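You operate a simulated robot arm through the tools that you are given. There is no shell and no other tool. Be economical: measure what you need, move in short steps, check, and stop when the job is done.

The job below is to be done with a simulated robot arm. You get a single attempt, and the scene is never put back.

## Task
Open the bench drawer, fetch the sponge and set it in the inside of the bench drawer, then shut the drawer. Then take the grey block and leave it on the lane shelf of the lane rack. Then press the load key two times. Then turn the yellow vacuum knob to LOW. Then fetch the white cup and set it on the blue insert. Then press the counter button two times. Then press the bay three button two times. Do these in the order given. Set down upright: white cup.

It is judged by the outcome, as a careful person would: the job done as asked, and still so three seconds after it is handed in. It fails if anything else is knocked over, pushed out of place, dropped, spilled or broken.

## Robot
A 7-joint arm with a two-finger gripper on a trunk, on a base that drives. Base frame: it is fixed to the floor where the robot stands at the start and does not move with it; the origin is under the middle of the robot, x ahead of it, y to its left, z up. Units: mm, degrees, N and s.
With the tool pointing down near the work surface it reaches from about 240 to 500 mm from the robot's upright axis, wherever it stands. Its first joint turns from -166.0 to 166.0 degrees. Places, roughly: bay three button [-1100, 1300, 800]; bench drawer [600, -100, 700]; blue insert [-3000, -2250, 1250]; counter button [-1800, 1900, 1000]; grey block [-3000, -2500, 1250]; inside of the bench drawer [700, -100, 700]; lane shelf of the lane rack [0, 1200, 900]; load key [-3600, -2600, 1200]; sponge (10x7x4 cm) [-2700, -2300, 1100]; white cup (6x6x7 cm) [-1300, -2600, 500]; yellow vacuum knob [-1800, -2700, 900]. Payload 2.45 kg.
Tool frame: the origin (TCP) lies between the finger pads and is the grasp point; the fingertips stand 27 mm ahead of it; z points along the fingers, y is the line along which they close. Largest opening 80 mm; the body of the gripper starts 54 mm behind the TCP.
Orientation is that of the tool frame in the base frame, as a unit quaternion [x, y, z, w]. With the fingers straight down and closing along the base's y, the tool's x points along the base's -x, its y along +y and its z along -z.

## Interface
- The arm moves only by the tool send_rows. Its argument "increments" is one flat list of numbers, 7 for each row, row after row: the shift along the tool's x, y, z in mm, then the turn, a rotation vector about the tool's x, y, z in degrees, then the gripper command, from -1 (shut) to 1 (fully open), values between in proportion. In form: [dx, dy, dz, wx, wy, wz, claw, dx, dy, dz, wx, wy, wz, claw, ...]. A call has 1 to 10 rows; each row shifts and turns the commanded pose from where the row before left it, along the tool's axes as they then stand. A row lasts 0.2 s, in which the tool goes at most 50 mm and 8.6 degrees; a call with a longer step from one row to the next is refused whole, and so is a gripper value outside its range. A pose out of reach is approached as far as the arm can. The call stops where the force on the tool passes 40 N (or 10 N more than at its start, if that is more) or the arm is blocked; 0.2 s more then pass. The fingers move at their own pace (about 153 mm/s each) and stop on an object; they squeeze with about 26 N. The grip force told is the motor's: it shows also when the fingers shut on nothing. Time passes only in rows, and 0.2 s behind the last, so rows that do not move let the fingers close. The reply holds the time, the measured pose of the TCP, the force on the tool along the base axes, the opening and the grip force, in the units named above and with some noise, with the torque about the TCP (base axes, N m) and any sound that the robot's microphone picked up.
- Cameras (640 x 400 px; columns grow to the right, rows downward): "scene" is now at [39.8, 161.6, 1752.9]; the picture's right is [0.23, -0.97, 0.00], its down [-0.91, -0.21, -0.36] and it looks along [0.35, 0.08, -0.93] (base axes); focal length 252 px, centre (320, 200). "wrist" rides on the gripper at [63, 12, -79] in the tool frame; the picture's right is [-0.19, 0.98, 0.00], its down [-0.72, -0.14, -0.68] and it looks along [-0.67, -0.13, 0.73] (tool axes); focal length 226 px, centre (320, 200). There is no depth. A picture from a camera that has moved, and an enlarged one, comes with that camera's place and axes in the base frame and with its lens. The place of the scene camera against the robot may be out by one fixed shift of up to 18 mm in any direction.
- snapshot(camera): a new picture of that camera. It takes no simulated time.
- lift_body(by): slides the trunk up (or, below 0, down) by that many mm; the arm and the scene camera ride with it, the base frame stays. It gives what a move gives, with no picture.
- drive_base(legs): drives the robot by 1 to 6 legs, each [ahead, turn to the left] in mm and degrees, along the robot's own axes; the way and the turn of a leg run together, so that a leg with both is an arc; at most 1500 mm and 180 degrees a leg. The arm and the cameras ride along, it lands a little off, and it stops where it bumps. It gives what a move gives.
- aim_head(pan, tilt): turns the head with the scene camera to pan (to the left, within 120 degrees either way) and tilt (down, from -29 to 69), counted from straight ahead of the robot. It gives what a move gives.
- close_up(camera, box): a new picture of the part [left, top, right, bottom] of that camera's present view, enlarged. It takes no simulated time.
- close_job(): hands the job in; it is judged then, once.

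Work in short steps. Places have to be worked out from the pictures, the camera data and where the tool is seen: move nearer, look again, correct. Check each grasp and each placing, and mend what went wrong. You have 186 turns and 144 pictures in all, those below and enlarged ones among them. Open the gripper and draw the arm clear of the work before you hand the job in, unless the task says otherwise; then end with one line.

The tools are called by a JSON object that holds its "api" and its "payload". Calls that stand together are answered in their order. send_rows: Moves the arm, as the interface text tells. Its arguments: {"type":"object","properties":{"increments":{"type":"array","items":{"type":"number"}}},"required":["increments"]} The other tools are called the same way: lift_body (by) slides the trunk up or down; drive_base (legs) drives the base; aim_head (pan, tilt) turns the head that bears the scene camera; snapshot (camera) takes a picture; close_up (camera, box) takes an enlarged picture of a part of a camera's view; close_job () hands the job in.

At the start:

```text
time: 0.0
eef_pos: [263.4, 344.7, 1075.6]
ee_rot: [0.0, 1.0, 0.0, 0.0]
wrist_force: [-0.3, -0.2, 0.0]
ft_torque: [0.02, -0.02, 0.0]
width: 80.3
grip_force: 0.0
trunk travel left (down, up): [-400.0, 140.0]
robot x, y, heading: [0.4, 1.7, -0.3]
head pan, tilt: [13.1, 68.8]
```

scene: 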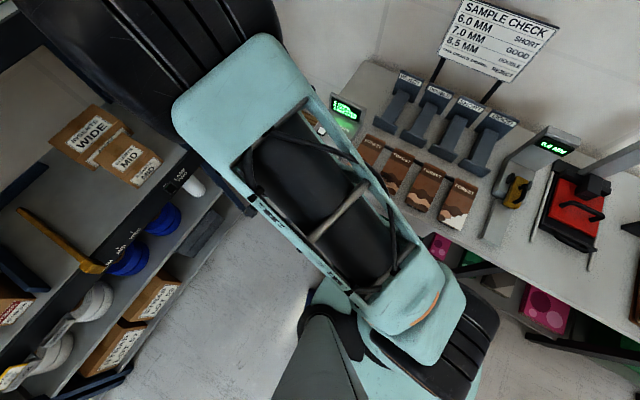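
wrist: 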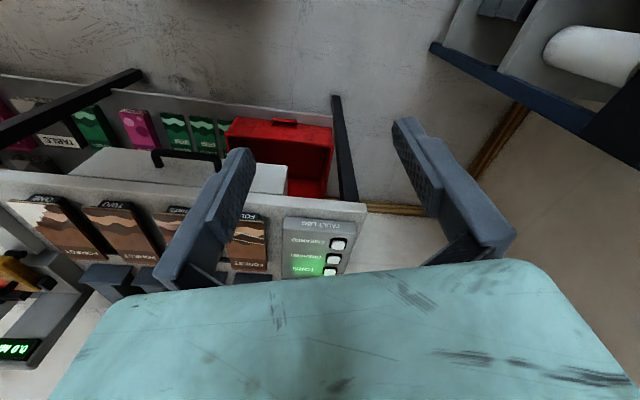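

I start by looking around: first toward the bench ahead.

{"api": "aim_head", "payload": {"pan": -20, "tilt": 45}}

{"api": "snapshot", "payload": {"camera": "scene"}}

{"api": "aim_head", "payload": {"pan": 80, "tilt": 40}}

{"api": "snapshot", "payload": {"camera": "scene"}}

{"api": "aim_head", "payload": {"pan": -110, "tilt": 20}}

{"api": "snapshot", "payload": {"camera": "scene"}}

```text
time: 1.0
eef_pos: [263.3, 346.2, 1076.0]
ee_rot: [0.0, 1.0, 0.0, 0.0]
wrist_force: [0.6, -0.2, 0.2]
ft_torque: [0.0, 0.01, 0.0]
width: 80.2
grip_force: 0.1
trunk travel left (down, up): [-400.0, 140.0]
robot x, y, heading: [-1.6, 2.2, 0.1]
head pan, tilt: [-20.0, 45.0]
```

```text
141 pictures are left
camera scene: at [61.8, 121.2, 1781.7], right [-0.34, -0.94, 0.0], down [-0.67, 0.24, -0.71], along [0.66, -0.24, -0.71], focal length 252 px, centre (320, 200)
```

scene: 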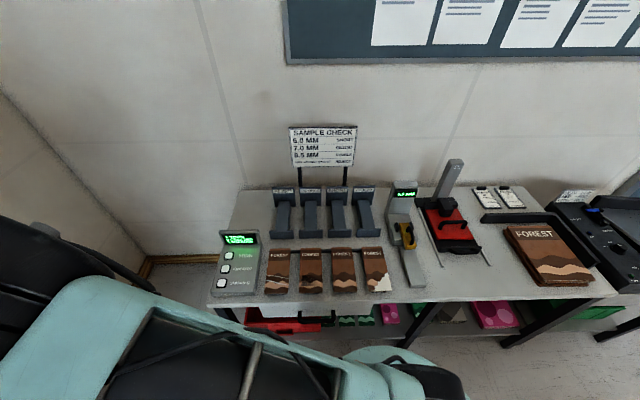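

```text
time: 2.7
eef_pos: [262.1, 345.2, 1075.4]
ee_rot: [0.0, 1.0, -0.001, 0.0]
wrist_force: [0.2, -0.5, -0.2]
ft_torque: [0.0, -0.02, -0.02]
width: 79.9
grip_force: 0.1
trunk travel left (down, up): [-400.0, 140.0]
robot x, y, heading: [2.8, -4.1, -0.1]
head pan, tilt: [80.0, 40.0]
```

```text
140 pictures are left
camera scene: at [0.2, 232.6, 1789.0], right [0.98, -0.17, 0.0], down [-0.11, -0.63, -0.77], along [0.13, 0.75, -0.64], focal length 252 px, centre (320, 200)
```

scene: 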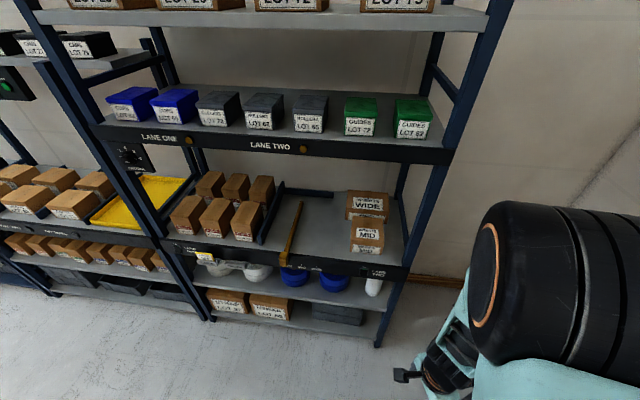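

```text
time: 5.5
eef_pos: [263.6, 345.5, 1075.0]
ee_rot: [-0.001, 1.0, 0.0, 0.0]
wrist_force: [-0.5, 0.3, 0.1]
ft_torque: [0.03, 0.0, -0.02]
width: 80.2
grip_force: 0.2
trunk travel left (down, up): [-400.0, 140.0]
robot x, y, heading: [-0.7, 0.1, 0.1]
head pan, tilt: [-110.0, 20.0]
```

```text
139 pictures are left
camera scene: at [-46.5, 61.4, 1820.5], right [-0.94, 0.34, 0.0], down [0.12, 0.32, -0.94], along [-0.32, -0.88, -0.34], focal length 252 px, centre (320, 200)
```

scene: 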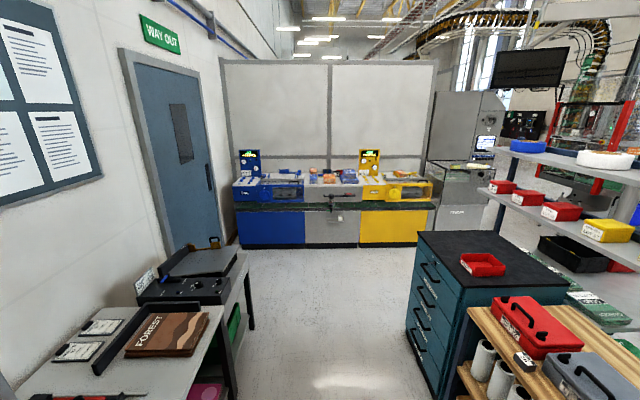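

{"api": "aim_head", "payload": {"pan": 120, "tilt": 20}}

{"api": "snapshot", "payload": {"camera": "scene"}}

{"api": "drive_base", "payload": {"legs": [[0, -90]]}}

{"api": "aim_head", "payload": {"pan": -60, "tilt": 20}}

{"api": "snapshot", "payload": {"camera": "scene"}}

{"api": "aim_head", "payload": {"pan": -100, "tilt": 25}}

{"api": "snapshot", "payload": {"camera": "scene"}}

```text
time: 8.8
eef_pos: [263.3, 345.7, 1075.0]
ee_rot: [0.0, 1.0, 0.0, -0.001]
wrist_force: [-0.4, 0.1, -0.5]
ft_torque: [0.0, 0.0, 0.0]
width: 79.9
grip_force: 0.0
trunk travel left (down, up): [-400.0, 140.0]
robot x, y, heading: [0.4, -0.8, -0.1]
head pan, tilt: [120.0, 20.0]
```

```text
138 pictures are left
camera scene: at [-61.2, 229.6, 1820.5], right [0.87, 0.5, 0.0], down [0.17, -0.3, -0.94], along [-0.47, 0.81, -0.34], focal length 252 px, centre (320, 200)
```

scene: 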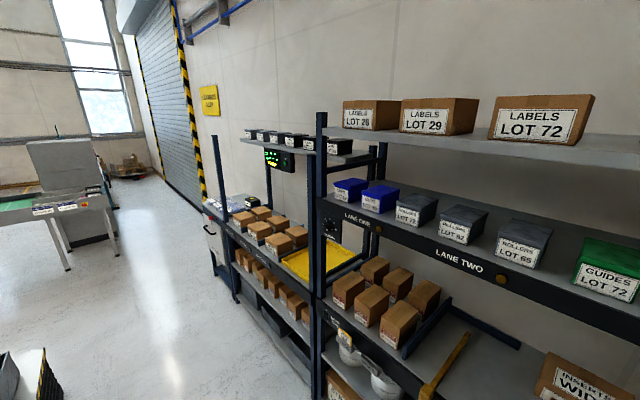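

```text
time: 13.1
eef_pos: [347.4, -258.1, 1075.2]
ee_rot: [0.704, 0.71, 0.0, 0.0]
wrist_force: [0.3, -0.6, -0.3]
ft_torque: [0.03, -0.01, 0.01]
width: 80.0
grip_force: 0.0
trunk travel left (down, up): [-400.0, 140.0]
robot x, y, heading: [-0.8, 0.5, -89.7]
head pan, tilt: [120.0, 20.0]
```

```text
time: 15.8
eef_pos: [348.1, -259.4, 1076.1]
ee_rot: [0.704, 0.711, 0.0, 0.0]
wrist_force: [0.0, 0.4, 0.4]
ft_torque: [-0.02, 0.02, 0.01]
width: 80.3
grip_force: 0.2
trunk travel left (down, up): [-400.0, 140.0]
robot x, y, heading: [2.1, -1.6, -89.6]
head pan, tilt: [-60.0, 20.0]
```

```text
137 pictures are left
camera scene: at [65.1, -17.9, 1820.5], right [-0.51, 0.86, 0.0], down [0.29, 0.17, -0.94], along [-0.81, -0.48, -0.34], focal length 252 px, centre (320, 200)
```

scene: 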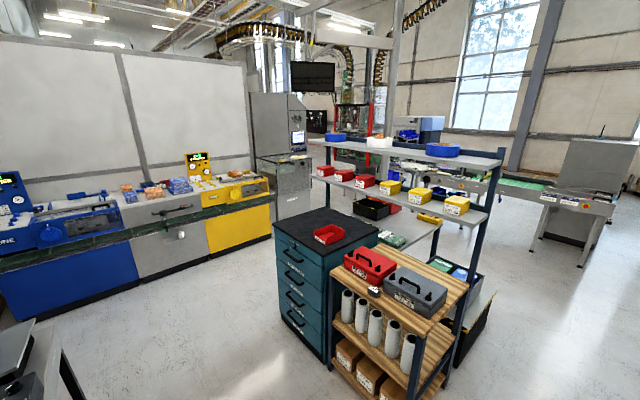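

```text
time: 16.9
eef_pos: [348.5, -259.5, 1074.7]
ee_rot: [0.703, 0.711, 0.0, 0.0]
wrist_force: [-1.1, -0.6, -0.3]
ft_torque: [-0.01, -0.06, 0.0]
width: 80.1
grip_force: 0.1
trunk travel left (down, up): [-400.0, 140.0]
robot x, y, heading: [-2.7, 0.4, -89.5]
head pan, tilt: [-100.0, 25.0]
```

```text
136 pictures are left
camera scene: at [54.3, 44.5, 1812.4], right [0.16, 0.99, 0.0], down [0.42, -0.07, -0.91], along [-0.89, 0.15, -0.42], focal length 252 px, centre (320, 200)
```

scene: 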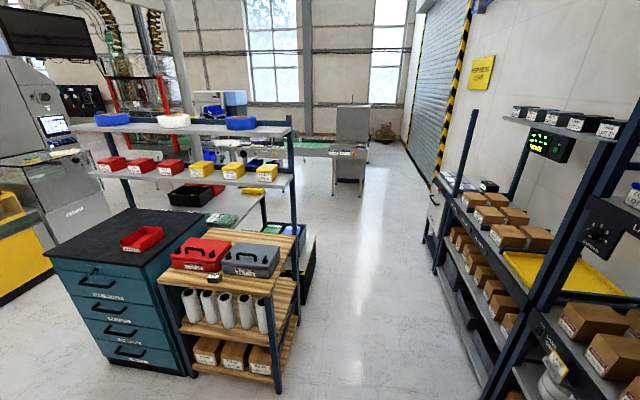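

Map so far: bench ahead, lane rack left, machines right/back, rotated about 19°. I turn back to the bench, back off a little and look at its front for the drawer.

{"api": "drive_base", "payload": {"legs": [[0, 90], [-300, 0]]}}

{"api": "aim_head", "payload": {"pan": -15, "tilt": 40}}

{"api": "snapshot", "payload": {"camera": "scene"}}

{"api": "snapshot", "payload": {"camera": "wrist"}}

```text
time: 22.9
eef_pos: [-44.4, 345.3, 1075.0]
ee_rot: [-0.002, 1.0, 0.0, -0.001]
wrist_force: [0.7, -0.9, 0.7]
ft_torque: [-0.01, -0.04, 0.02]
width: 80.2
grip_force: 0.0
trunk travel left (down, up): [-400.0, 140.0]
robot x, y, heading: [-302.7, -0.9, 0.5]
head pan, tilt: [-100.0, 25.0]
```

```text
time: 24.5
eef_pos: [-44.7, 345.7, 1074.2]
ee_rot: [-0.002, 1.0, 0.0, 0.0]
wrist_force: [-0.5, 0.1, -0.2]
ft_torque: [-0.01, 0.0, 0.01]
width: 79.8
grip_force: 0.0
trunk travel left (down, up): [-400.0, 140.0]
robot x, y, heading: [-305.7, 0.3, 0.3]
head pan, tilt: [-15.0, 40.0]
```

```text
135 pictures are left
camera scene: at [-239.3, 127.0, 1789.1], right [-0.25, -0.97, 0.0], down [-0.62, 0.16, -0.77], along [0.74, -0.19, -0.64], focal length 252 px, centre (320, 200)
```

scene: 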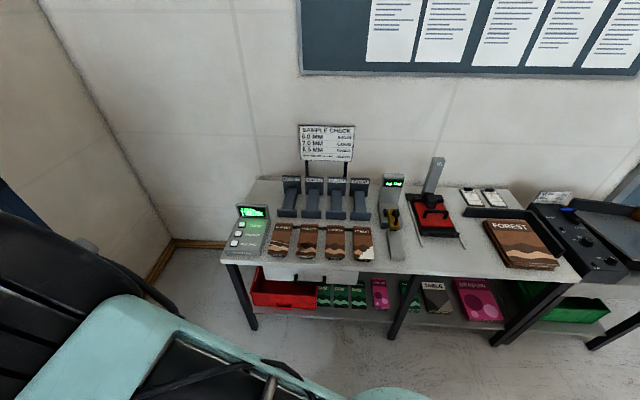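

```text
134 pictures are left
camera wrist: at [-106.6, 358.1, 1155.0], right [0.19, 0.98, 0.0], down [0.72, -0.14, 0.68], along [0.67, -0.13, -0.73], focal length 226 px, centre (320, 200)
```

wrist: 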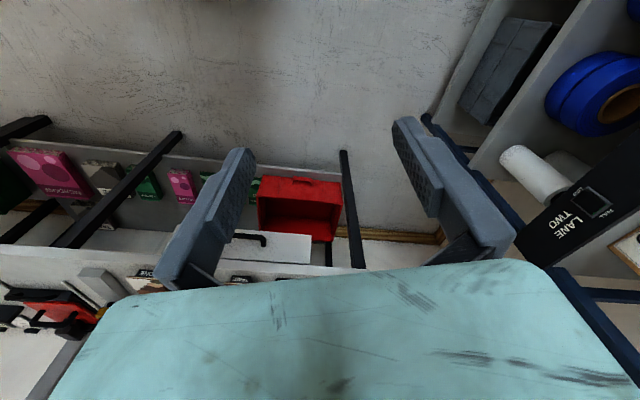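

The drawer sits under the bench's left part with a black handle. Zoom in.

{"api": "close_up", "payload": {"camera": "scene", "box": [210, 180, 410, 340]}}

{"api": "close_up", "payload": {"camera": "wrist", "box": [120, 160, 360, 300]}}

```text
2.50 times, centred on (310, 260) of scene
camera zoom: at [-239.3, 127.0, 1789.1], right [-0.25, -0.97, 0.0], down [-0.62, 0.16, -0.77], along [0.74, -0.19, -0.64], focal length 630 px, centre (345, 50)
```

zoom: 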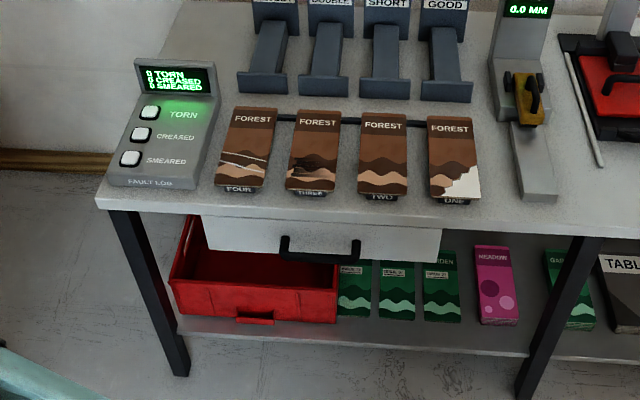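

```text
2.67 times, centred on (240, 230) of wrist
camera zoom: at [-106.6, 358.1, 1155.0], right [0.19, 0.98, 0.0], down [0.72, -0.14, 0.68], along [0.67, -0.13, -0.73], focal length 603 px, centre (533, 120)
```

zoom: 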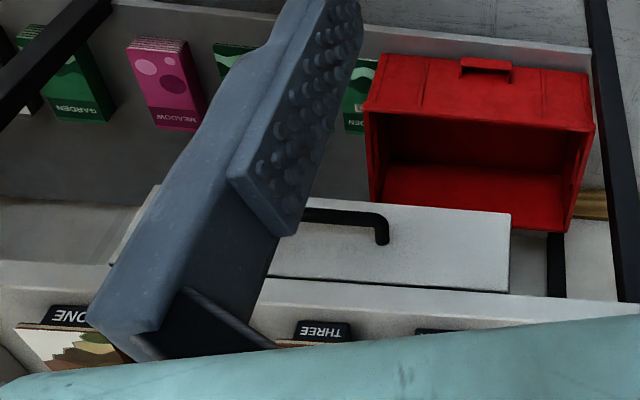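

Handle triangulated around (440, 5, 728), ~135 mm long. I turn the tool to point horizontally forward.

{"api": "send_rows", "payload": {"increments": [0, 0, 0, 0, -8.5, 0, 0.5, 0, 0, 0, 0, -8.5, 0, 0.5, 0, 0, 0, 0, -8.5, 0, 0.5, 0, 0, 0, 0, -8.5, 0, 0.5, 0, 0, 0, 0, -8.5, 0, 0.5, 0, 0, 0, 0, -8.5, 0, 0.5, 0, 0, 0, 0, -8.5, 0, 0.5, 0, 0, 0, 0, -8.5, 0, 0.5, 0, 0, 0, 0, -8.5, 0, 0.5, 0, 0, 0, 0, -8.5, 0, 0.5]}}

{"api": "send_rows", "payload": {"increments": [0, 0, 0, 0, -5, 0, 0.5, 0, 0, 0, 0, 0, 8.6, 0.5, 0, 0, 0, 0, 0, 8.6, 0.5, 0, 0, 0, 0, 0, 8.6, 0.5, 0, 0, 0, 0, 0, 8.6, 0.5, 0, 0, 0, 0, 0, 8.6, 0.5, 0, 0, 0, 0, 0, 8.6, 0.5, 0, 0, 0, 0, 0, 8.6, 0.5, 0, 0, 0, 0, 0, 8.6, 0.5, 0, 0, 0, 0, 0, 8.6, 0.5]}}

{"api": "snapshot", "payload": {"camera": "wrist"}}

```text
time: 25.4
eef_pos: [29.3, 292.1, 1083.7]
ee_rot: [0.117, 0.965, -0.012, 0.236]
wrist_force: [0.2, -0.2, 0.1]
ft_torque: [-0.04, -0.04, -0.03]
width: 59.8
grip_force: 0.0
trunk travel left (down, up): [-400.0, 140.0]
robot x, y, heading: [-305.7, -4.1, -0.0]
head pan, tilt: [-15.0, 40.0]
stopped in row 4: the arm was blocked; the commanded pose is now the measured one
```

```text
time: 27.6
eef_pos: [30.1, 293.6, 1084.3]
ee_rot: [0.688, 0.671, 0.16, 0.226]
wrist_force: [-0.6, 0.0, 0.1]
ft_torque: [0.01, -0.01, 0.01]
width: 59.8
grip_force: 0.0
trunk travel left (down, up): [-400.0, 140.0]
robot x, y, heading: [-307.6, 0.2, 0.3]
head pan, tilt: [-15.0, 40.0]
```

```text
131 pictures are left
camera wrist: at [3.6, 364.0, 1153.9], right [0.83, -0.19, 0.53], down [-0.51, -0.65, 0.56], along [0.24, -0.74, -0.63], focal length 226 px, centre (320, 200)
```

wrist: 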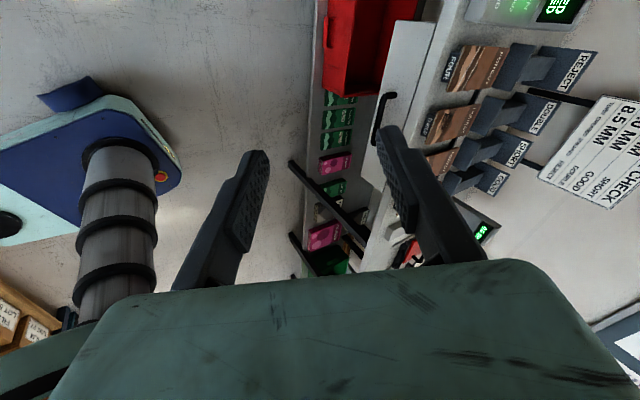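

The rotation was blocked by a joint limit at about 27°. I move the tool to the robot's centre line and lower, then resume pitching.

{"api": "send_rows", "payload": {"increments": [-29.2, -10.8, 32.9, 0, 0, 0, 0.5, -29.2, -10.8, 32.9, 0, 0, 0, 0.5, -29.2, -10.8, 32.9, 0, 0, 0, 0.5, -29.2, -10.8, 32.9, 0, 0, 0, 0.5, -29.2, -10.8, 32.9, 0, 0, 0, 0.5, -29.2, -10.8, 32.9, 0, 0, 0, 0.5, -29.2, -10.8, 32.9, 0, 0, 0, 0.5, -29.2, -10.8, 32.9, 0, 0, 0, 0.5, -29.2, -10.8, 32.9, 0, 0, 0, 0.5]}}

{"api": "send_rows", "payload": {"increments": [0, 0, 0, -8, 0, 0, 0.5, 0, 0, 0, -8, 0, 0, 0.5, 0, 0, 0, -8, 0, 0, 0.5, 0, 0, 0, -8, 0, 0, 0.5, 0, 0, 0, -8, 0, 0, 0.5, 0, 0, 0, -8, 0, 0, 0.5, 0, 0, 0, -8, 0, 0, 0.5]}}

```text
time: 29.6
eef_pos: [88.4, -0.8, 809.1]
ee_rot: [0.686, 0.672, 0.161, 0.227]
wrist_force: [-0.8, -0.2, 0.8]
ft_torque: [0.0, 0.04, 0.03]
width: 60.0
grip_force: 0.0
trunk travel left (down, up): [-400.0, 140.0]
robot x, y, heading: [-307.4, -1.3, 0.3]
head pan, tilt: [-15.0, 40.0]
```

```text
time: 31.2
eef_pos: [102.1, -3.9, 818.3]
ee_rot: [0.499, 0.519, 0.457, 0.522]
wrist_force: [0.7, -0.3, 0.8]
ft_torque: [-0.01, 0.0, 0.01]
width: 59.8
grip_force: 0.0
out of reach, approached as far as the arm can: row 7
trunk travel left (down, up): [-400.0, 140.0]
robot x, y, heading: [-306.9, -1.0, 0.3]
head pan, tilt: [-15.0, 40.0]
```

Tool is now horizontal facing the bench. Lower the trunk to handle height and look.

{"api": "lift_body", "payload": {"by": -88}}

{"api": "snapshot", "payload": {"camera": "wrist"}}

{"api": "snapshot", "payload": {"camera": "scene"}}

```text
time: 32.4
eef_pos: [101.9, -4.0, 730.0]
ee_rot: [0.501, 0.52, 0.456, 0.52]
wrist_force: [0.3, -0.2, 0.6]
ft_torque: [-0.01, 0.0, 0.0]
width: 60.2
grip_force: 0.1
trunk travel left (down, up): [-312.0, 228.0]
robot x, y, heading: [-305.8, -0.0, 0.1]
head pan, tilt: [-15.0, 40.0]
```

```text
130 pictures are left
camera wrist: at [27.3, 64.4, 740.9], right [0.04, -0.11, 0.99], down [-0.72, -0.69, -0.05], along [0.7, -0.71, -0.11], focal length 226 px, centre (320, 200)
```

wrist: 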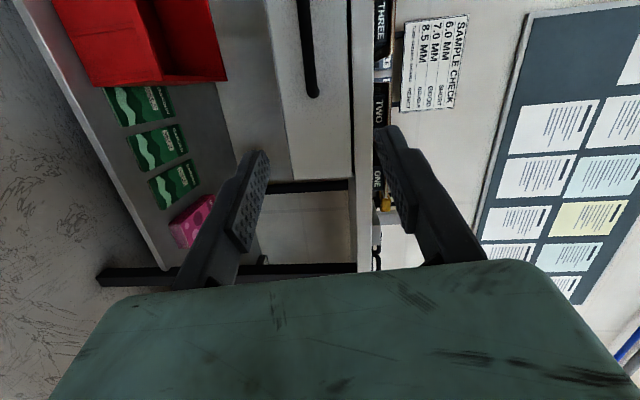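

```text
129 pictures are left
camera scene: at [-239.3, 126.6, 1701.2], right [-0.25, -0.97, 0.0], down [-0.62, 0.16, -0.77], along [0.74, -0.19, -0.64], focal length 252 px, centre (320, 200)
```

scene: 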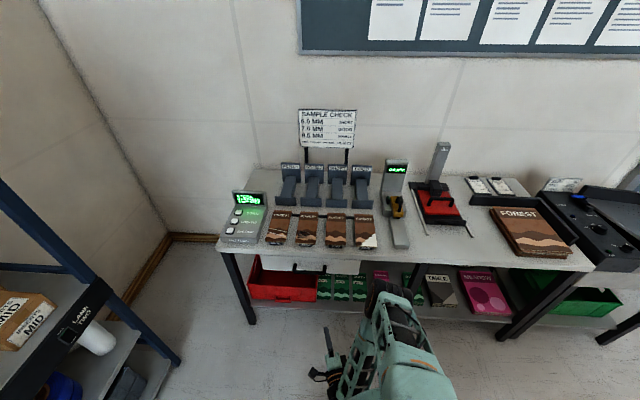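

The handle seems a bit below the tool axis. Drive closer and re-measure.

{"api": "drive_base", "payload": {"legs": [[230, 0]]}}

{"api": "snapshot", "payload": {"camera": "wrist"}}

{"api": "aim_head", "payload": {"pan": -5, "tilt": 60}}

{"api": "snapshot", "payload": {"camera": "scene"}}

```text
time: 34.1
eef_pos: [331.5, -1.7, 730.0]
ee_rot: [0.5, 0.52, 0.457, 0.519]
wrist_force: [0.7, -0.4, 0.9]
ft_torque: [-0.03, -0.03, -0.03]
width: 60.0
grip_force: 0.0
trunk travel left (down, up): [-312.0, 228.0]
robot x, y, heading: [-75.8, -3.0, 0.7]
head pan, tilt: [-15.0, 40.0]
```

```text
128 pictures are left
camera wrist: at [255.5, 66.8, 740.6], right [0.04, -0.11, 0.99], down [-0.72, -0.7, -0.05], along [0.7, -0.71, -0.11], focal length 226 px, centre (320, 200)
```

wrist: 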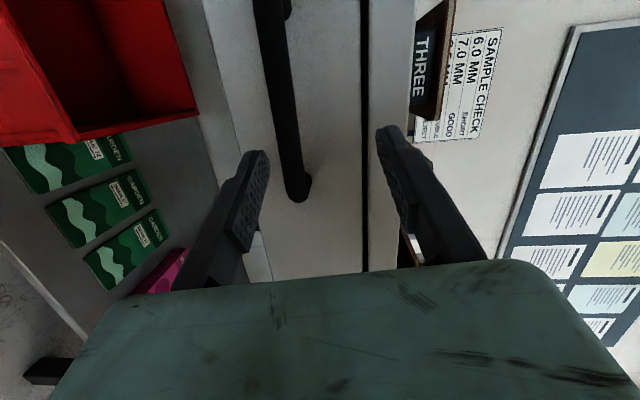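

```text
time: 34.9
eef_pos: [330.3, -1.8, 731.2]
ee_rot: [0.5, 0.521, 0.457, 0.52]
wrist_force: [0.7, 0.2, 0.1]
ft_torque: [-0.01, -0.04, 0.02]
width: 60.1
grip_force: 0.0
trunk travel left (down, up): [-312.0, 228.0]
robot x, y, heading: [-78.8, 1.7, 0.4]
head pan, tilt: [-5.0, 60.0]
```

```text
127 pictures are left
camera scene: at [-27.2, 144.4, 1674.4], right [-0.08, -1.0, 0.0], down [-0.86, 0.07, -0.5], along [0.5, -0.04, -0.87], focal length 252 px, centre (320, 200)
```

scene: 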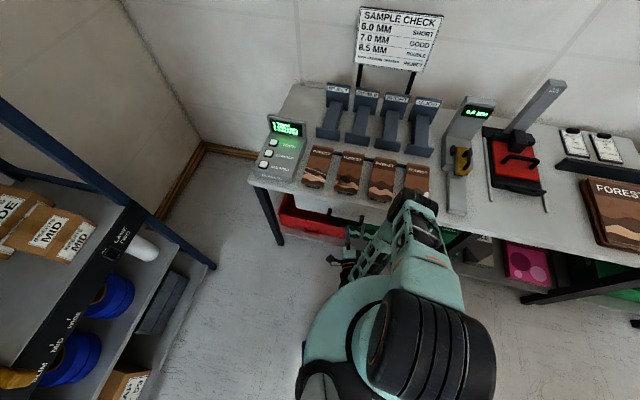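

From several wrist views the bar is at x≈420, z≈697, face ≈470. Lower 32 mm, advance partway and recheck.

{"api": "lift_body", "payload": {"by": -31}}

{"api": "send_rows", "payload": {"increments": [0, 0, 20, 0, 0, 0, 1, 0, 0, 20, 0, 0, 0, 1]}}

{"api": "snapshot", "payload": {"camera": "wrist"}}

```text
time: 35.7
eef_pos: [330.3, -1.2, 698.3]
ee_rot: [0.5, 0.521, 0.457, 0.52]
wrist_force: [-1.3, -0.1, -0.7]
ft_torque: [-0.01, -0.01, 0.0]
width: 60.1
grip_force: 0.1
trunk travel left (down, up): [-281.0, 259.0]
robot x, y, heading: [-76.0, 3.1, 0.5]
head pan, tilt: [-5.0, 60.0]
```

```text
time: 36.3
eef_pos: [369.8, -2.3, 698.2]
ee_rot: [0.499, 0.52, 0.458, 0.52]
wrist_force: [-0.5, -0.5, -0.2]
ft_torque: [0.03, 0.0, 0.01]
width: 79.8
grip_force: 0.0
trunk travel left (down, up): [-281.0, 259.0]
robot x, y, heading: [-79.3, -1.5, 0.7]
head pan, tilt: [-5.0, 60.0]
```

```text
126 pictures are left
camera wrist: at [295.5, 65.8, 708.2], right [0.04, -0.11, 0.99], down [-0.72, -0.7, -0.05], along [0.7, -0.71, -0.11], focal length 226 px, centre (320, 200)
```

wrist: 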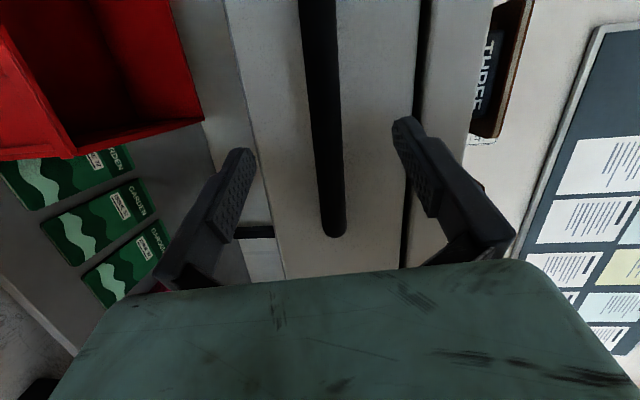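

Centred on the bar. Advance 50 mm with a narrower opening, then close.

{"api": "send_rows", "payload": {"increments": [0, 0, 0, 0, 0, 0, 0.3, 0, 0, 17, 0, 0, 0, 0.3, 0, 0, 17, 0, 0, 0, 0.3, 0, 0, 16, 0, 0, 0, 0.3]}}

{"api": "send_rows", "payload": {"increments": [0, 0, 0, 0, 0, 0, -1, 0, 0, 0, 0, 0, 0, -1, 0, 0, 0, 0, 0, 0, -1]}}

{"api": "snapshot", "payload": {"camera": "wrist"}}

```text
time: 37.3
eef_pos: [419.9, -4.8, 695.1]
ee_rot: [0.5, 0.521, 0.457, 0.52]
wrist_force: [-0.3, 0.1, -0.4]
ft_torque: [-0.02, 0.02, -0.03]
width: 52.0
grip_force: 0.0
trunk travel left (down, up): [-281.0, 259.0]
robot x, y, heading: [-77.8, 6.7, 0.5]
head pan, tilt: [-5.0, 60.0]
```

```text
time: 37.9
eef_pos: [424.3, -3.8, 699.8]
ee_rot: [0.498, 0.515, 0.462, 0.523]
wrist_force: [0.5, -2.8, 13.4]
ft_torque: [0.98, -0.09, 0.38]
width: 19.0
grip_force: 43.8
trunk travel left (down, up): [-281.0, 259.0]
robot x, y, heading: [-79.4, -0.3, 0.7]
head pan, tilt: [-5.0, 60.0]
stopped in row 2: the force on the tool passed its limit at 42 N (the readings are from after the stop); the commanded pose is now the measured one
```

```text
125 pictures are left
camera wrist: at [349.1, 62.9, 709.6], right [0.02, -0.12, 0.99], down [-0.71, -0.7, -0.07], along [0.7, -0.71, -0.1], focal length 226 px, centre (320, 200)
```

wrist: 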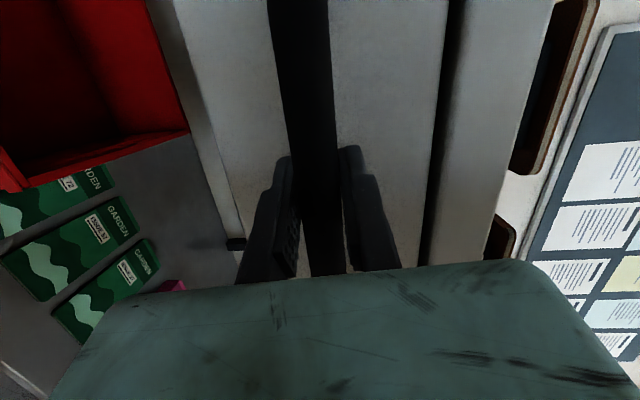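

Bar gripped (19 mm). Test pull with the arm.

{"api": "send_rows", "payload": {"increments": [0, 0, -8, 0, 0, 0, -1, 0, 0, -8, 0, 0, 0, -1, 0, 0, -8, 0, 0, 0, -1, 0, 0, -8, 0, 0, 0, -1]}}

```text
time: 38.9
eef_pos: [390.9, -0.5, 700.1]
ee_rot: [0.498, 0.517, 0.462, 0.521]
wrist_force: [7.8, 30.3, 19.7]
ft_torque: [0.68, -0.1, -0.23]
width: 19.3
grip_force: 44.0
trunk travel left (down, up): [-281.0, 259.0]
robot x, y, heading: [-81.0, 1.5, 0.4]
head pan, tilt: [-5.0, 60.0]
```

The drawer moves freely; a small sideways strain has built up. Relax it and continue the pull by driving straight back.

{"api": "send_rows", "payload": {"increments": [-3, -1.5, 0, 0, 0, 0, -1]}}

{"api": "drive_base", "payload": {"legs": [[-120, 0]]}}

{"api": "snapshot", "payload": {"camera": "scene"}}

```text
time: 39.3
eef_pos: [391.7, -5.3, 700.5]
ee_rot: [0.496, 0.516, 0.463, 0.523]
wrist_force: [9.0, 27.6, 35.7]
ft_torque: [0.65, 0.06, -0.18]
width: 18.7
grip_force: 43.5
trunk travel left (down, up): [-281.0, 259.0]
robot x, y, heading: [-79.1, 0.0, 0.4]
head pan, tilt: [-5.0, 60.0]
```

```text
time: 40.0
eef_pos: [387.6, -4.2, 699.7]
ee_rot: [0.497, 0.514, 0.465, 0.522]
wrist_force: [0.9, 2.6, -2.5]
ft_torque: [0.84, -0.29, -0.25]
width: 18.9
grip_force: 43.5
trunk travel left (down, up): [-281.0, 259.0]
robot x, y, heading: [-84.0, -0.4, 0.4]
head pan, tilt: [-5.0, 60.0]
stopped in leg 1: the force on the tool passed its limit at 61 N (the readings are from after the stop); the commanded pose is now the measured one
```

```text
124 pictures are left
camera scene: at [-32.0, 144.4, 1643.2], right [-0.08, -1.0, 0.0], down [-0.86, 0.07, -0.5], along [0.5, -0.04, -0.87], focal length 252 px, centre (320, 200)
```

scene: 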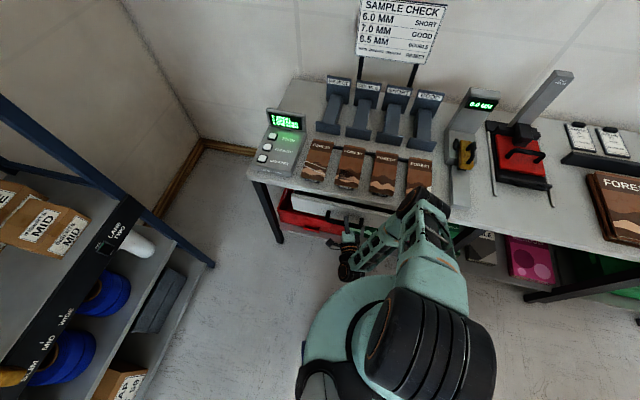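

Strain is relieved. Continue pulling with the arm along exact base −x.

{"api": "send_rows", "payload": {"increments": [-0.5, -0.3, -12, 0, 0, 0, -1, -0.5, -0.3, -12, 0, 0, 0, -1, -0.5, -0.3, -12, 0, 0, 0, -1, -0.5, -0.3, -12, 0, 0, 0, -1, -0.5, -0.3, -12, 0, 0, 0, -1, -0.5, -0.3, -12, 0, 0, 0, -1]}}

```text
time: 41.4
eef_pos: [322.4, -4.1, 700.5]
ee_rot: [0.498, 0.519, 0.464, 0.517]
wrist_force: [1.0, 6.8, -12.8]
ft_torque: [1.09, -0.33, 0.44]
width: 19.0
grip_force: 43.9
out of reach, approached as far as the arm can: row 6
trunk travel left (down, up): [-281.0, 259.0]
robot x, y, heading: [-82.5, -2.4, 0.6]
head pan, tilt: [-5.0, 60.0]
stopped in row 6: the force on the tool passed its limit at 55 N (the readings are from after the stop); the commanded pose is now the measured one
```

Opened 100 mm so far; arm is at its near limit. Drive back.

{"api": "drive_base", "payload": {"legs": [[-100, 0]]}}

```text
time: 42.3
eef_pos: [289.7, -2.4, 699.0]
ee_rot: [0.499, 0.519, 0.466, 0.514]
wrist_force: [0.8, 1.0, -3.7]
ft_torque: [0.67, -0.33, -0.13]
width: 18.9
grip_force: 43.6
trunk travel left (down, up): [-281.0, 259.0]
robot x, y, heading: [-114.2, 5.8, 0.6]
head pan, tilt: [-5.0, 60.0]
stopped in leg 1: the force on the tool passed its limit at 66 N (the readings are from after the stop); the commanded pose is now the measured one
```

{"api": "drive_base", "payload": {"legs": [[-30, 0]]}}

{"api": "snapshot", "payload": {"camera": "scene"}}

```text
time: 43.1
eef_pos: [259.7, 0.2, 700.7]
ee_rot: [0.499, 0.519, 0.466, 0.514]
wrist_force: [8.8, 29.0, -4.6]
ft_torque: [0.7, -0.3, -0.06]
width: 18.8
grip_force: 43.6
trunk travel left (down, up): [-281.0, 259.0]
robot x, y, heading: [-145.5, -0.6, 0.6]
head pan, tilt: [-5.0, 60.0]
```

```text
123 pictures are left
camera scene: at [-95.3, 146.5, 1643.1], right [-0.08, -1.0, 0.0], down [-0.86, 0.07, -0.5], along [0.5, -0.04, -0.87], focal length 252 px, centre (320, 200)
```

scene: 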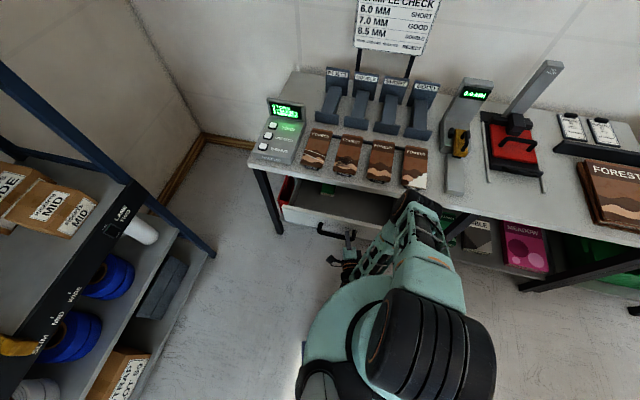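

Opened about 165 mm. Relax side force and pull 45 mm further.

{"api": "send_rows", "payload": {"increments": [-3, 0, 0, 0, 0, 0, -1]}}

{"api": "drive_base", "payload": {"legs": [[-45, 0]]}}

```text
time: 43.5
eef_pos: [259.9, -1.6, 700.1]
ee_rot: [0.498, 0.52, 0.468, 0.512]
wrist_force: [9.3, 30.1, -9.3]
ft_torque: [0.74, -0.28, -0.15]
width: 18.9
grip_force: 44.1
trunk travel left (down, up): [-281.0, 259.0]
robot x, y, heading: [-145.1, 2.0, 0.5]
head pan, tilt: [-5.0, 60.0]
```

```text
time: 44.4
eef_pos: [214.1, -5.5, 699.8]
ee_rot: [0.499, 0.52, 0.466, 0.514]
wrist_force: [4.0, 17.3, -4.8]
ft_torque: [0.51, 0.08, 0.1]
width: 18.5
grip_force: 43.5
trunk travel left (down, up): [-281.0, 259.0]
robot x, y, heading: [-191.0, -0.2, 0.5]
head pan, tilt: [-5.0, 60.0]
```

Opened 210 mm. Release, drive straight back and look.

{"api": "send_rows", "payload": {"increments": [0, 0, 0, 0, 0, 0, 0.3, 0, 0, 0, 0, 0, 0, 0.3]}}

{"api": "drive_base", "payload": {"legs": [[-160, 0]]}}

{"api": "snapshot", "payload": {"camera": "wrist"}}

{"api": "snapshot", "payload": {"camera": "scene"}}

```text
time: 45.0
eef_pos: [212.5, -4.1, 700.8]
ee_rot: [0.499, 0.519, 0.466, 0.514]
wrist_force: [-0.2, -0.2, -0.3]
ft_torque: [0.0, 0.02, -0.01]
width: 52.1
grip_force: 0.0
trunk travel left (down, up): [-281.0, 259.0]
robot x, y, heading: [-190.8, -0.3, 0.5]
head pan, tilt: [-5.0, 60.0]
```

```text
time: 46.5
eef_pos: [50.7, -6.3, 701.1]
ee_rot: [0.498, 0.52, 0.467, 0.514]
wrist_force: [0.4, 0.8, 0.6]
ft_torque: [0.0, 0.02, -0.03]
width: 51.8
grip_force: 0.0
trunk travel left (down, up): [-281.0, 259.0]
robot x, y, heading: [-353.1, -2.5, 0.6]
head pan, tilt: [-5.0, 60.0]
```

```text
122 pictures are left
camera wrist: at [-25.2, 60.8, 711.6], right [0.03, -0.13, 0.99], down [-0.7, -0.71, -0.07], along [0.71, -0.7, -0.11], focal length 226 px, centre (320, 200)
```

wrist: 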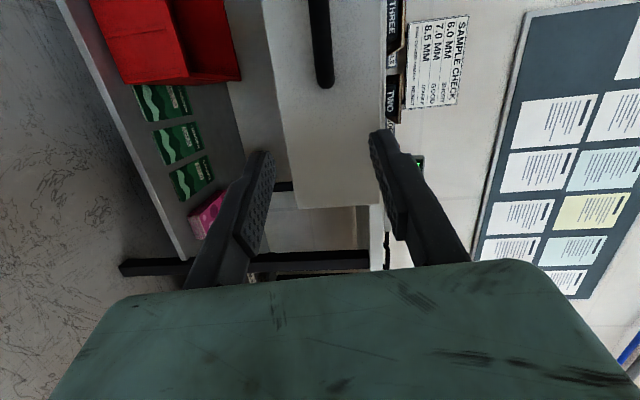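

```text
121 pictures are left
camera scene: at [-304.2, 142.1, 1643.4], right [-0.08, -1.0, 0.0], down [-0.86, 0.07, -0.5], along [0.5, -0.04, -0.87], focal length 252 px, centre (320, 200)
```

scene: 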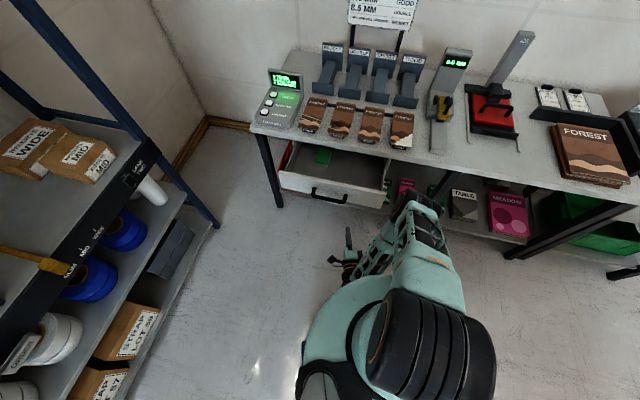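

Drawer is open. Raise the trunk, point the tool down again for travel.

{"api": "lift_body", "payload": {"by": 281}}

{"api": "send_rows", "payload": {"increments": [0, 0, -10, 8.5, 0, 0, 1, 0, 0, -10, 8.5, 0, 0, 1, 0, 0, -10, 8.5, 0, 0, 1, 0, 0, -10, 8.5, 0, 0, 1, 0, 0, -10, 8.5, 0, 0, 1, 0, 0, -10, 8.5, 0, 0, 1, 0, 0, -10, 8.5, 0, 0, 1, 0, 0, -10, 8.5, 0, 0, 1, 0, 0, -10, 8.5, 0, 0, 1, 0, 0, -10, 8.5, 0, 0, 1]}}

{"api": "drive_base", "payload": {"legs": [[0, -90], [1400, 0]]}}

{"api": "aim_head", "payload": {"pan": 0, "tilt": 25}}

{"api": "snapshot", "payload": {"camera": "scene"}}

{"api": "aim_head", "payload": {"pan": -50, "tilt": 25}}

{"api": "snapshot", "payload": {"camera": "scene"}}

```text
time: 49.1
eef_pos: [50.8, -4.9, 959.5]
ee_rot: [0.498, 0.52, 0.466, 0.514]
wrist_force: [0.5, -0.5, 0.4]
ft_torque: [-0.02, -0.01, -0.01]
width: 52.2
grip_force: 0.1
out of reach, approached as far as the arm can: row 1
trunk travel left (down, up): [-540.0, 0.0]
robot x, y, heading: [-353.1, 0.1, 0.7]
head pan, tilt: [-5.0, 60.0]
```

```text
time: 51.3
eef_pos: [-17.9, 0.6, 1017.1]
ee_rot: [0.714, 0.699, -0.007, 0.041]
wrist_force: [0.6, 0.4, 0.0]
ft_torque: [-0.03, -0.01, -0.02]
width: 80.1
grip_force: 0.1
trunk travel left (down, up): [-540.0, 0.0]
robot x, y, heading: [-356.3, -2.3, 0.8]
head pan, tilt: [-5.0, 60.0]
```

```text
time: 62.3
eef_pos: [-379.3, -1751.8, 1016.3]
ee_rot: [0.999, -0.024, -0.036, 0.025]
wrist_force: [-0.3, 0.1, -0.4]
ft_torque: [0.01, 0.01, -0.04]
width: 80.0
grip_force: 0.0
trunk travel left (down, up): [-540.0, 0.0]
robot x, y, heading: [-370.4, -1415.6, -90.8]
head pan, tilt: [-5.0, 60.0]
```

```text
time: 63.3
eef_pos: [-378.8, -1752.1, 1015.5]
ee_rot: [0.999, -0.025, -0.035, 0.025]
wrist_force: [-0.5, 0.2, 0.7]
ft_torque: [0.0, -0.03, -0.04]
width: 80.0
grip_force: 0.1
trunk travel left (down, up): [-540.0, 0.0]
robot x, y, heading: [-372.6, -1417.1, -90.9]
head pan, tilt: [0.0, 25.0]
```

```text
120 pictures are left
camera scene: at [-227.2, -1482.4, 1952.3], right [-1.0, 0.01, 0.0], down [0.01, 0.42, -0.91], along [-0.01, -0.91, -0.42], focal length 252 px, centre (320, 200)
```

scene: 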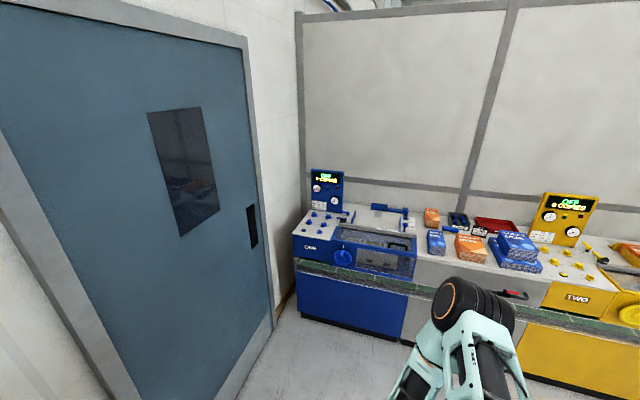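

```text
time: 64.5
eef_pos: [-378.8, -1752.6, 1016.5]
ee_rot: [0.999, -0.024, -0.034, 0.024]
wrist_force: [0.2, 0.1, 0.0]
ft_torque: [-0.02, 0.01, -0.03]
width: 80.3
grip_force: 0.0
trunk travel left (down, up): [-540.0, 0.0]
robot x, y, heading: [-371.5, -1417.2, -90.7]
head pan, tilt: [-50.0, 25.0]
```

```text
119 pictures are left
camera scene: at [-297.3, -1448.5, 1952.4], right [-0.63, 0.77, 0.0], down [0.33, 0.27, -0.91], along [-0.7, -0.57, -0.42], focal length 252 px, centre (320, 200)
```

scene: 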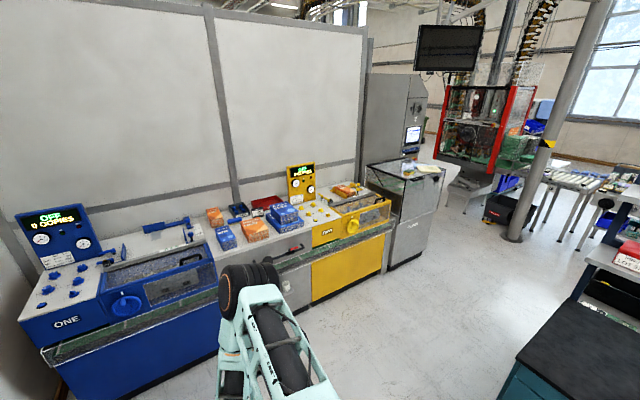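

Machines line runs at ~163°. I drive along the aisle ~650 mm from its front to the glass-topped table where the sponge should be.

{"api": "drive_base", "payload": {"legs": [[0, -60.2], [1098, 0], [0, -46.3], [1225, 0]]}}

{"api": "aim_head", "payload": {"pan": 60, "tilt": 35}}

{"api": "snapshot", "payload": {"camera": "scene"}}

```text
time: 67.0
eef_pos: [-612.3, -1659.4, 1016.9]
ee_rot: [0.92, -0.389, -0.04, 0.012]
wrist_force: [0.6, 0.7, -0.4]
ft_torque: [-0.09, -0.04, 0.05]
width: 79.8
grip_force: 0.0
trunk travel left (down, up): [-540.0, 0.0]
robot x, y, heading: [-378.7, -1420.4, -122.6]
head pan, tilt: [-50.0, 25.0]
stopped in leg 1: the robot was blocked; the commanded pose is now the measured one
```

```text
time: 68.9
eef_pos: [-610.4, -1665.8, 1017.1]
ee_rot: [0.921, -0.387, -0.041, 0.01]
wrist_force: [0.6, 0.3, -0.4]
ft_torque: [0.02, 0.01, 0.0]
width: 80.0
grip_force: 0.1
trunk travel left (down, up): [-540.0, 0.0]
robot x, y, heading: [-373.8, -1424.0, -122.4]
head pan, tilt: [60.0, 35.0]
```

```text
118 pictures are left
camera scene: at [-201.3, -1552.1, 1936.6], right [-0.89, -0.46, 0.0], down [-0.26, 0.51, -0.82], along [0.38, -0.73, -0.57], focal length 252 px, centre (320, 200)
```

scene: 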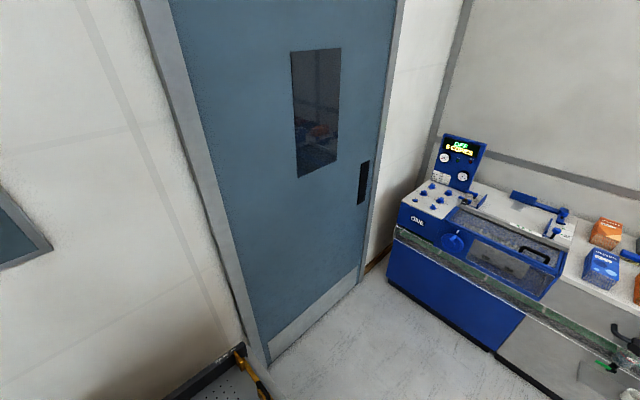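

Turn was blocked by something nearby. Look to both rear sides before moving.

{"api": "aim_head", "payload": {"pan": 115, "tilt": 55}}

{"api": "snapshot", "payload": {"camera": "scene"}}

{"api": "aim_head", "payload": {"pan": -110, "tilt": 50}}

{"api": "snapshot", "payload": {"camera": "scene"}}

```text
time: 70.1
eef_pos: [-609.1, -1664.0, 1016.3]
ee_rot: [0.921, -0.387, -0.041, 0.009]
wrist_force: [0.2, -0.3, 0.6]
ft_torque: [-0.01, 0.03, -0.01]
width: 80.1
grip_force: 0.0
trunk travel left (down, up): [-540.0, 0.0]
robot x, y, heading: [-377.0, -1425.1, -122.6]
head pan, tilt: [115.0, 55.0]
```

```text
117 pictures are left
camera scene: at [-170.6, -1483.2, 1908.4], right [-0.13, -0.99, 0.0], down [-0.81, 0.11, -0.57], along [0.57, -0.08, -0.82], focal length 252 px, centre (320, 200)
```

scene: 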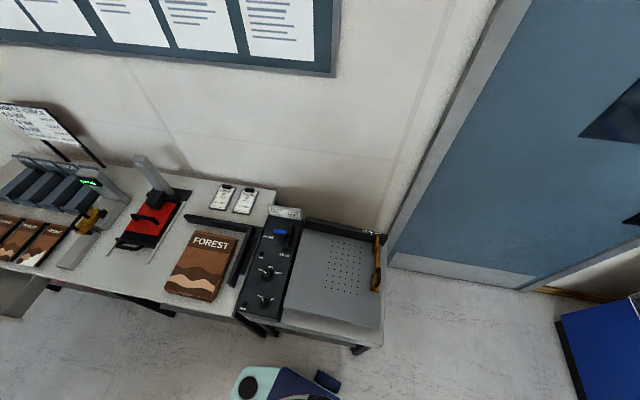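

```text
time: 73.3
eef_pos: [-610.6, -1664.6, 1016.1]
ee_rot: [0.921, -0.387, -0.042, 0.01]
wrist_force: [0.3, -0.2, 0.2]
ft_torque: [0.01, 0.02, 0.0]
width: 79.9
grip_force: 0.0
trunk travel left (down, up): [-540.0, 0.0]
robot x, y, heading: [-372.9, -1423.8, -122.7]
head pan, tilt: [-110.0, 50.0]
```

```text
116 pictures are left
camera scene: at [-289.0, -1412.6, 1914.9], right [0.79, 0.61, 0.0], down [0.47, -0.61, -0.64], along [-0.39, 0.51, -0.77], focal length 252 px, centre (320, 200)
```

scene: 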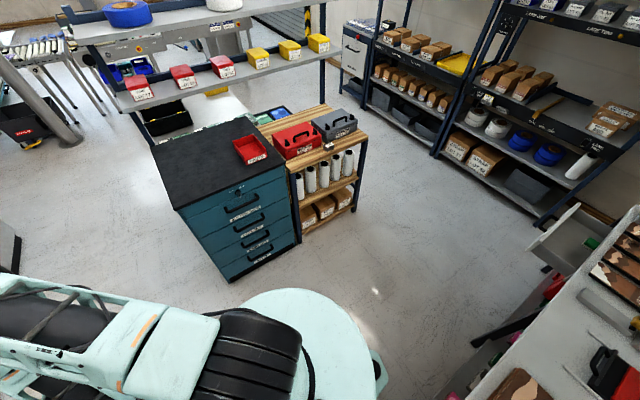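

The bench is itself tilted (~18°) and I was brushing its end. Drive forward away from it first, then continue.

{"api": "drive_base", "payload": {"legs": [[300, 0], [0, -38.4], [841, 0], [0, -36.2], [1225, 0]]}}

{"api": "aim_head", "payload": {"pan": 70, "tilt": 35}}

{"api": "snapshot", "payload": {"camera": "scene"}}

```text
time: 77.1
eef_pos: [-883.2, -1757.0, 1016.7]
ee_rot: [0.77, -0.636, -0.042, 0.0]
wrist_force: [0.1, 1.1, -0.1]
ft_torque: [-0.06, -0.02, -0.03]
width: 79.8
grip_force: 0.1
trunk travel left (down, up): [-540.0, 0.0]
robot x, y, heading: [-553.1, -1690.2, -144.7]
head pan, tilt: [-110.0, 50.0]
stopped in leg 2: the robot was blocked; the commanded pose is now the measured one
```

```text
time: 79.8
eef_pos: [-883.4, -1760.0, 1017.0]
ee_rot: [0.771, -0.635, -0.042, -0.002]
wrist_force: [0.2, 0.4, 0.1]
ft_torque: [0.0, 0.02, -0.04]
width: 80.0
grip_force: 0.0
trunk travel left (down, up): [-540.0, 0.0]
robot x, y, heading: [-553.2, -1692.1, -144.7]
head pan, tilt: [70.0, 35.0]
```

```text
115 pictures are left
camera scene: at [-428.0, -1870.3, 1936.6], right [-0.96, -0.27, 0.0], down [-0.15, 0.55, -0.82], along [0.22, -0.79, -0.57], focal length 252 px, centre (320, 200)
```

scene: 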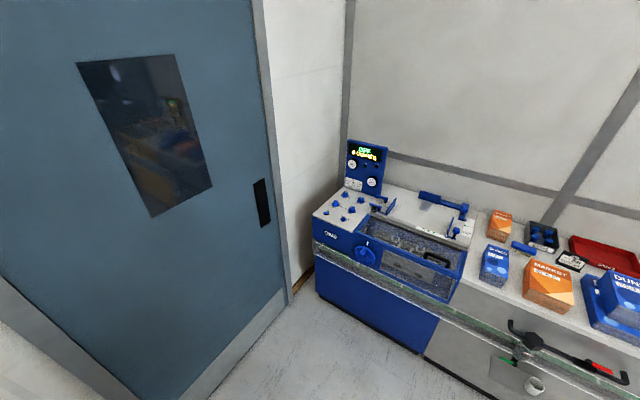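

Blocked again in turning. I look down at rear-left and rear-right to identify the obstacle.

{"api": "aim_head", "payload": {"pan": 120, "tilt": 65}}

{"api": "snapshot", "payload": {"camera": "scene"}}

{"api": "aim_head", "payload": {"pan": 20, "tilt": 65}}

{"api": "snapshot", "payload": {"camera": "scene"}}

{"api": "aim_head", "payload": {"pan": -70, "tilt": 60}}

{"api": "snapshot", "payload": {"camera": "scene"}}

```text
time: 81.0
eef_pos: [-882.4, -1761.1, 1016.8]
ee_rot: [0.771, -0.635, -0.041, -0.002]
wrist_force: [-1.0, 0.0, 0.1]
ft_torque: [-0.01, -0.03, 0.02]
width: 80.2
grip_force: 0.1
trunk travel left (down, up): [-540.0, 0.0]
robot x, y, heading: [-554.5, -1694.1, -144.8]
head pan, tilt: [120.0, 65.0]
```

```text
114 pictures are left
camera scene: at [-396.2, -1810.7, 1896.8], right [-0.42, -0.91, 0.0], down [-0.82, 0.38, -0.42], along [0.38, -0.18, -0.91], focal length 252 px, centre (320, 200)
```

scene: 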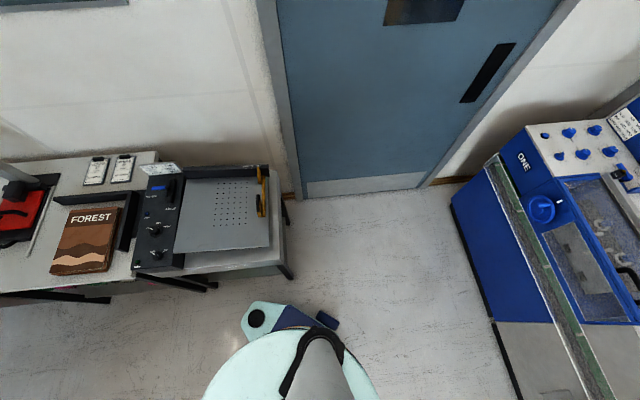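

```text
time: 82.8
eef_pos: [-882.1, -1761.1, 1016.7]
ee_rot: [0.771, -0.635, -0.042, -0.002]
wrist_force: [0.1, 0.0, 0.2]
ft_torque: [0.01, -0.04, -0.02]
width: 80.1
grip_force: 0.1
trunk travel left (down, up): [-540.0, 0.0]
robot x, y, heading: [-550.5, -1693.3, -144.4]
head pan, tilt: [20.0, 65.0]
```

```text
113 pictures are left
camera scene: at [-485.8, -1835.3, 1896.8], right [-0.82, 0.57, 0.0], down [0.51, 0.75, -0.42], along [-0.24, -0.35, -0.91], focal length 252 px, centre (320, 200)
```

scene: 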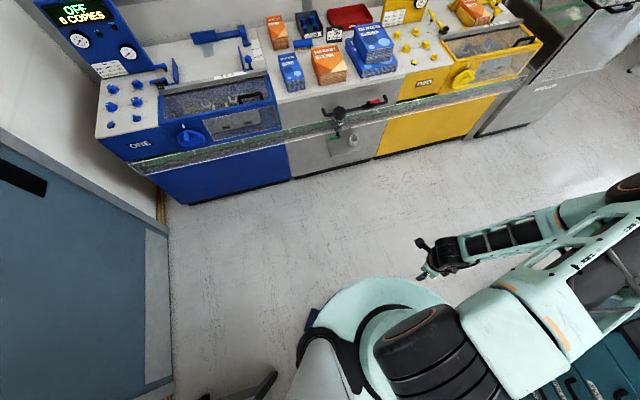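

```text
time: 84.4
eef_pos: [-883.3, -1761.5, 1015.8]
ee_rot: [0.772, -0.635, -0.042, -0.003]
wrist_force: [0.5, -0.1, 0.1]
ft_torque: [-0.02, 0.02, 0.01]
width: 80.2
grip_force: 0.0
trunk travel left (down, up): [-540.0, 0.0]
robot x, y, heading: [-550.6, -1689.6, -144.5]
head pan, tilt: [-70.0, 60.0]
```

```text
112 pictures are left
camera scene: at [-506.3, -1747.5, 1902.3], right [0.57, 0.82, 0.0], down [0.71, -0.49, -0.5], along [-0.41, 0.28, -0.87], focal length 252 px, centre (320, 200)
```

scene: 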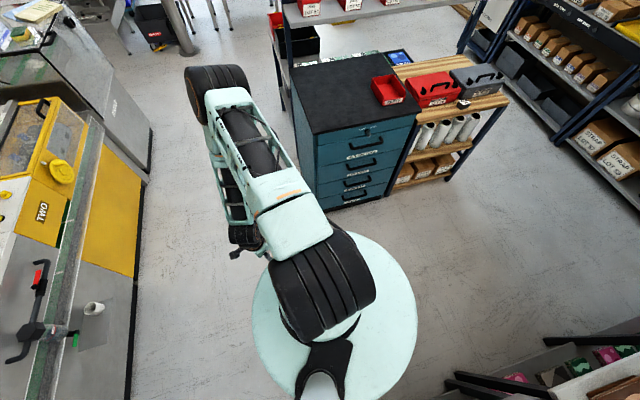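

The round/chassis base is larger than I assumed and touches the bench end. Drive further away from it, then turn.

{"api": "drive_base", "payload": {"legs": [[250, 0], [0, -23.9], [586, 0]]}}

{"api": "drive_base", "payload": {"legs": [[0, -28]]}}

```text
time: 90.5
eef_pos: [-1674.9, -1888.6, 1016.1]
ee_rot: [-0.621, 0.783, 0.042, 0.011]
wrist_force: [-0.4, -0.6, 0.3]
ft_torque: [-0.01, 0.02, 0.01]
width: 79.9
grip_force: 0.1
trunk travel left (down, up): [-540.0, 0.0]
robot x, y, heading: [-1345.1, -1963.0, -169.2]
head pan, tilt: [-70.0, 60.0]
```

```text
time: 92.4
eef_pos: [-1599.0, -1736.5, 1017.4]
ee_rot: [-0.404, 0.914, 0.036, 0.02]
wrist_force: [-0.4, -0.4, 0.3]
ft_torque: [0.0, 0.02, 0.02]
width: 79.9
grip_force: 0.0
trunk travel left (down, up): [-540.0, 0.0]
robot x, y, heading: [-1347.0, -1955.9, 161.8]
head pan, tilt: [-70.0, 60.0]
```

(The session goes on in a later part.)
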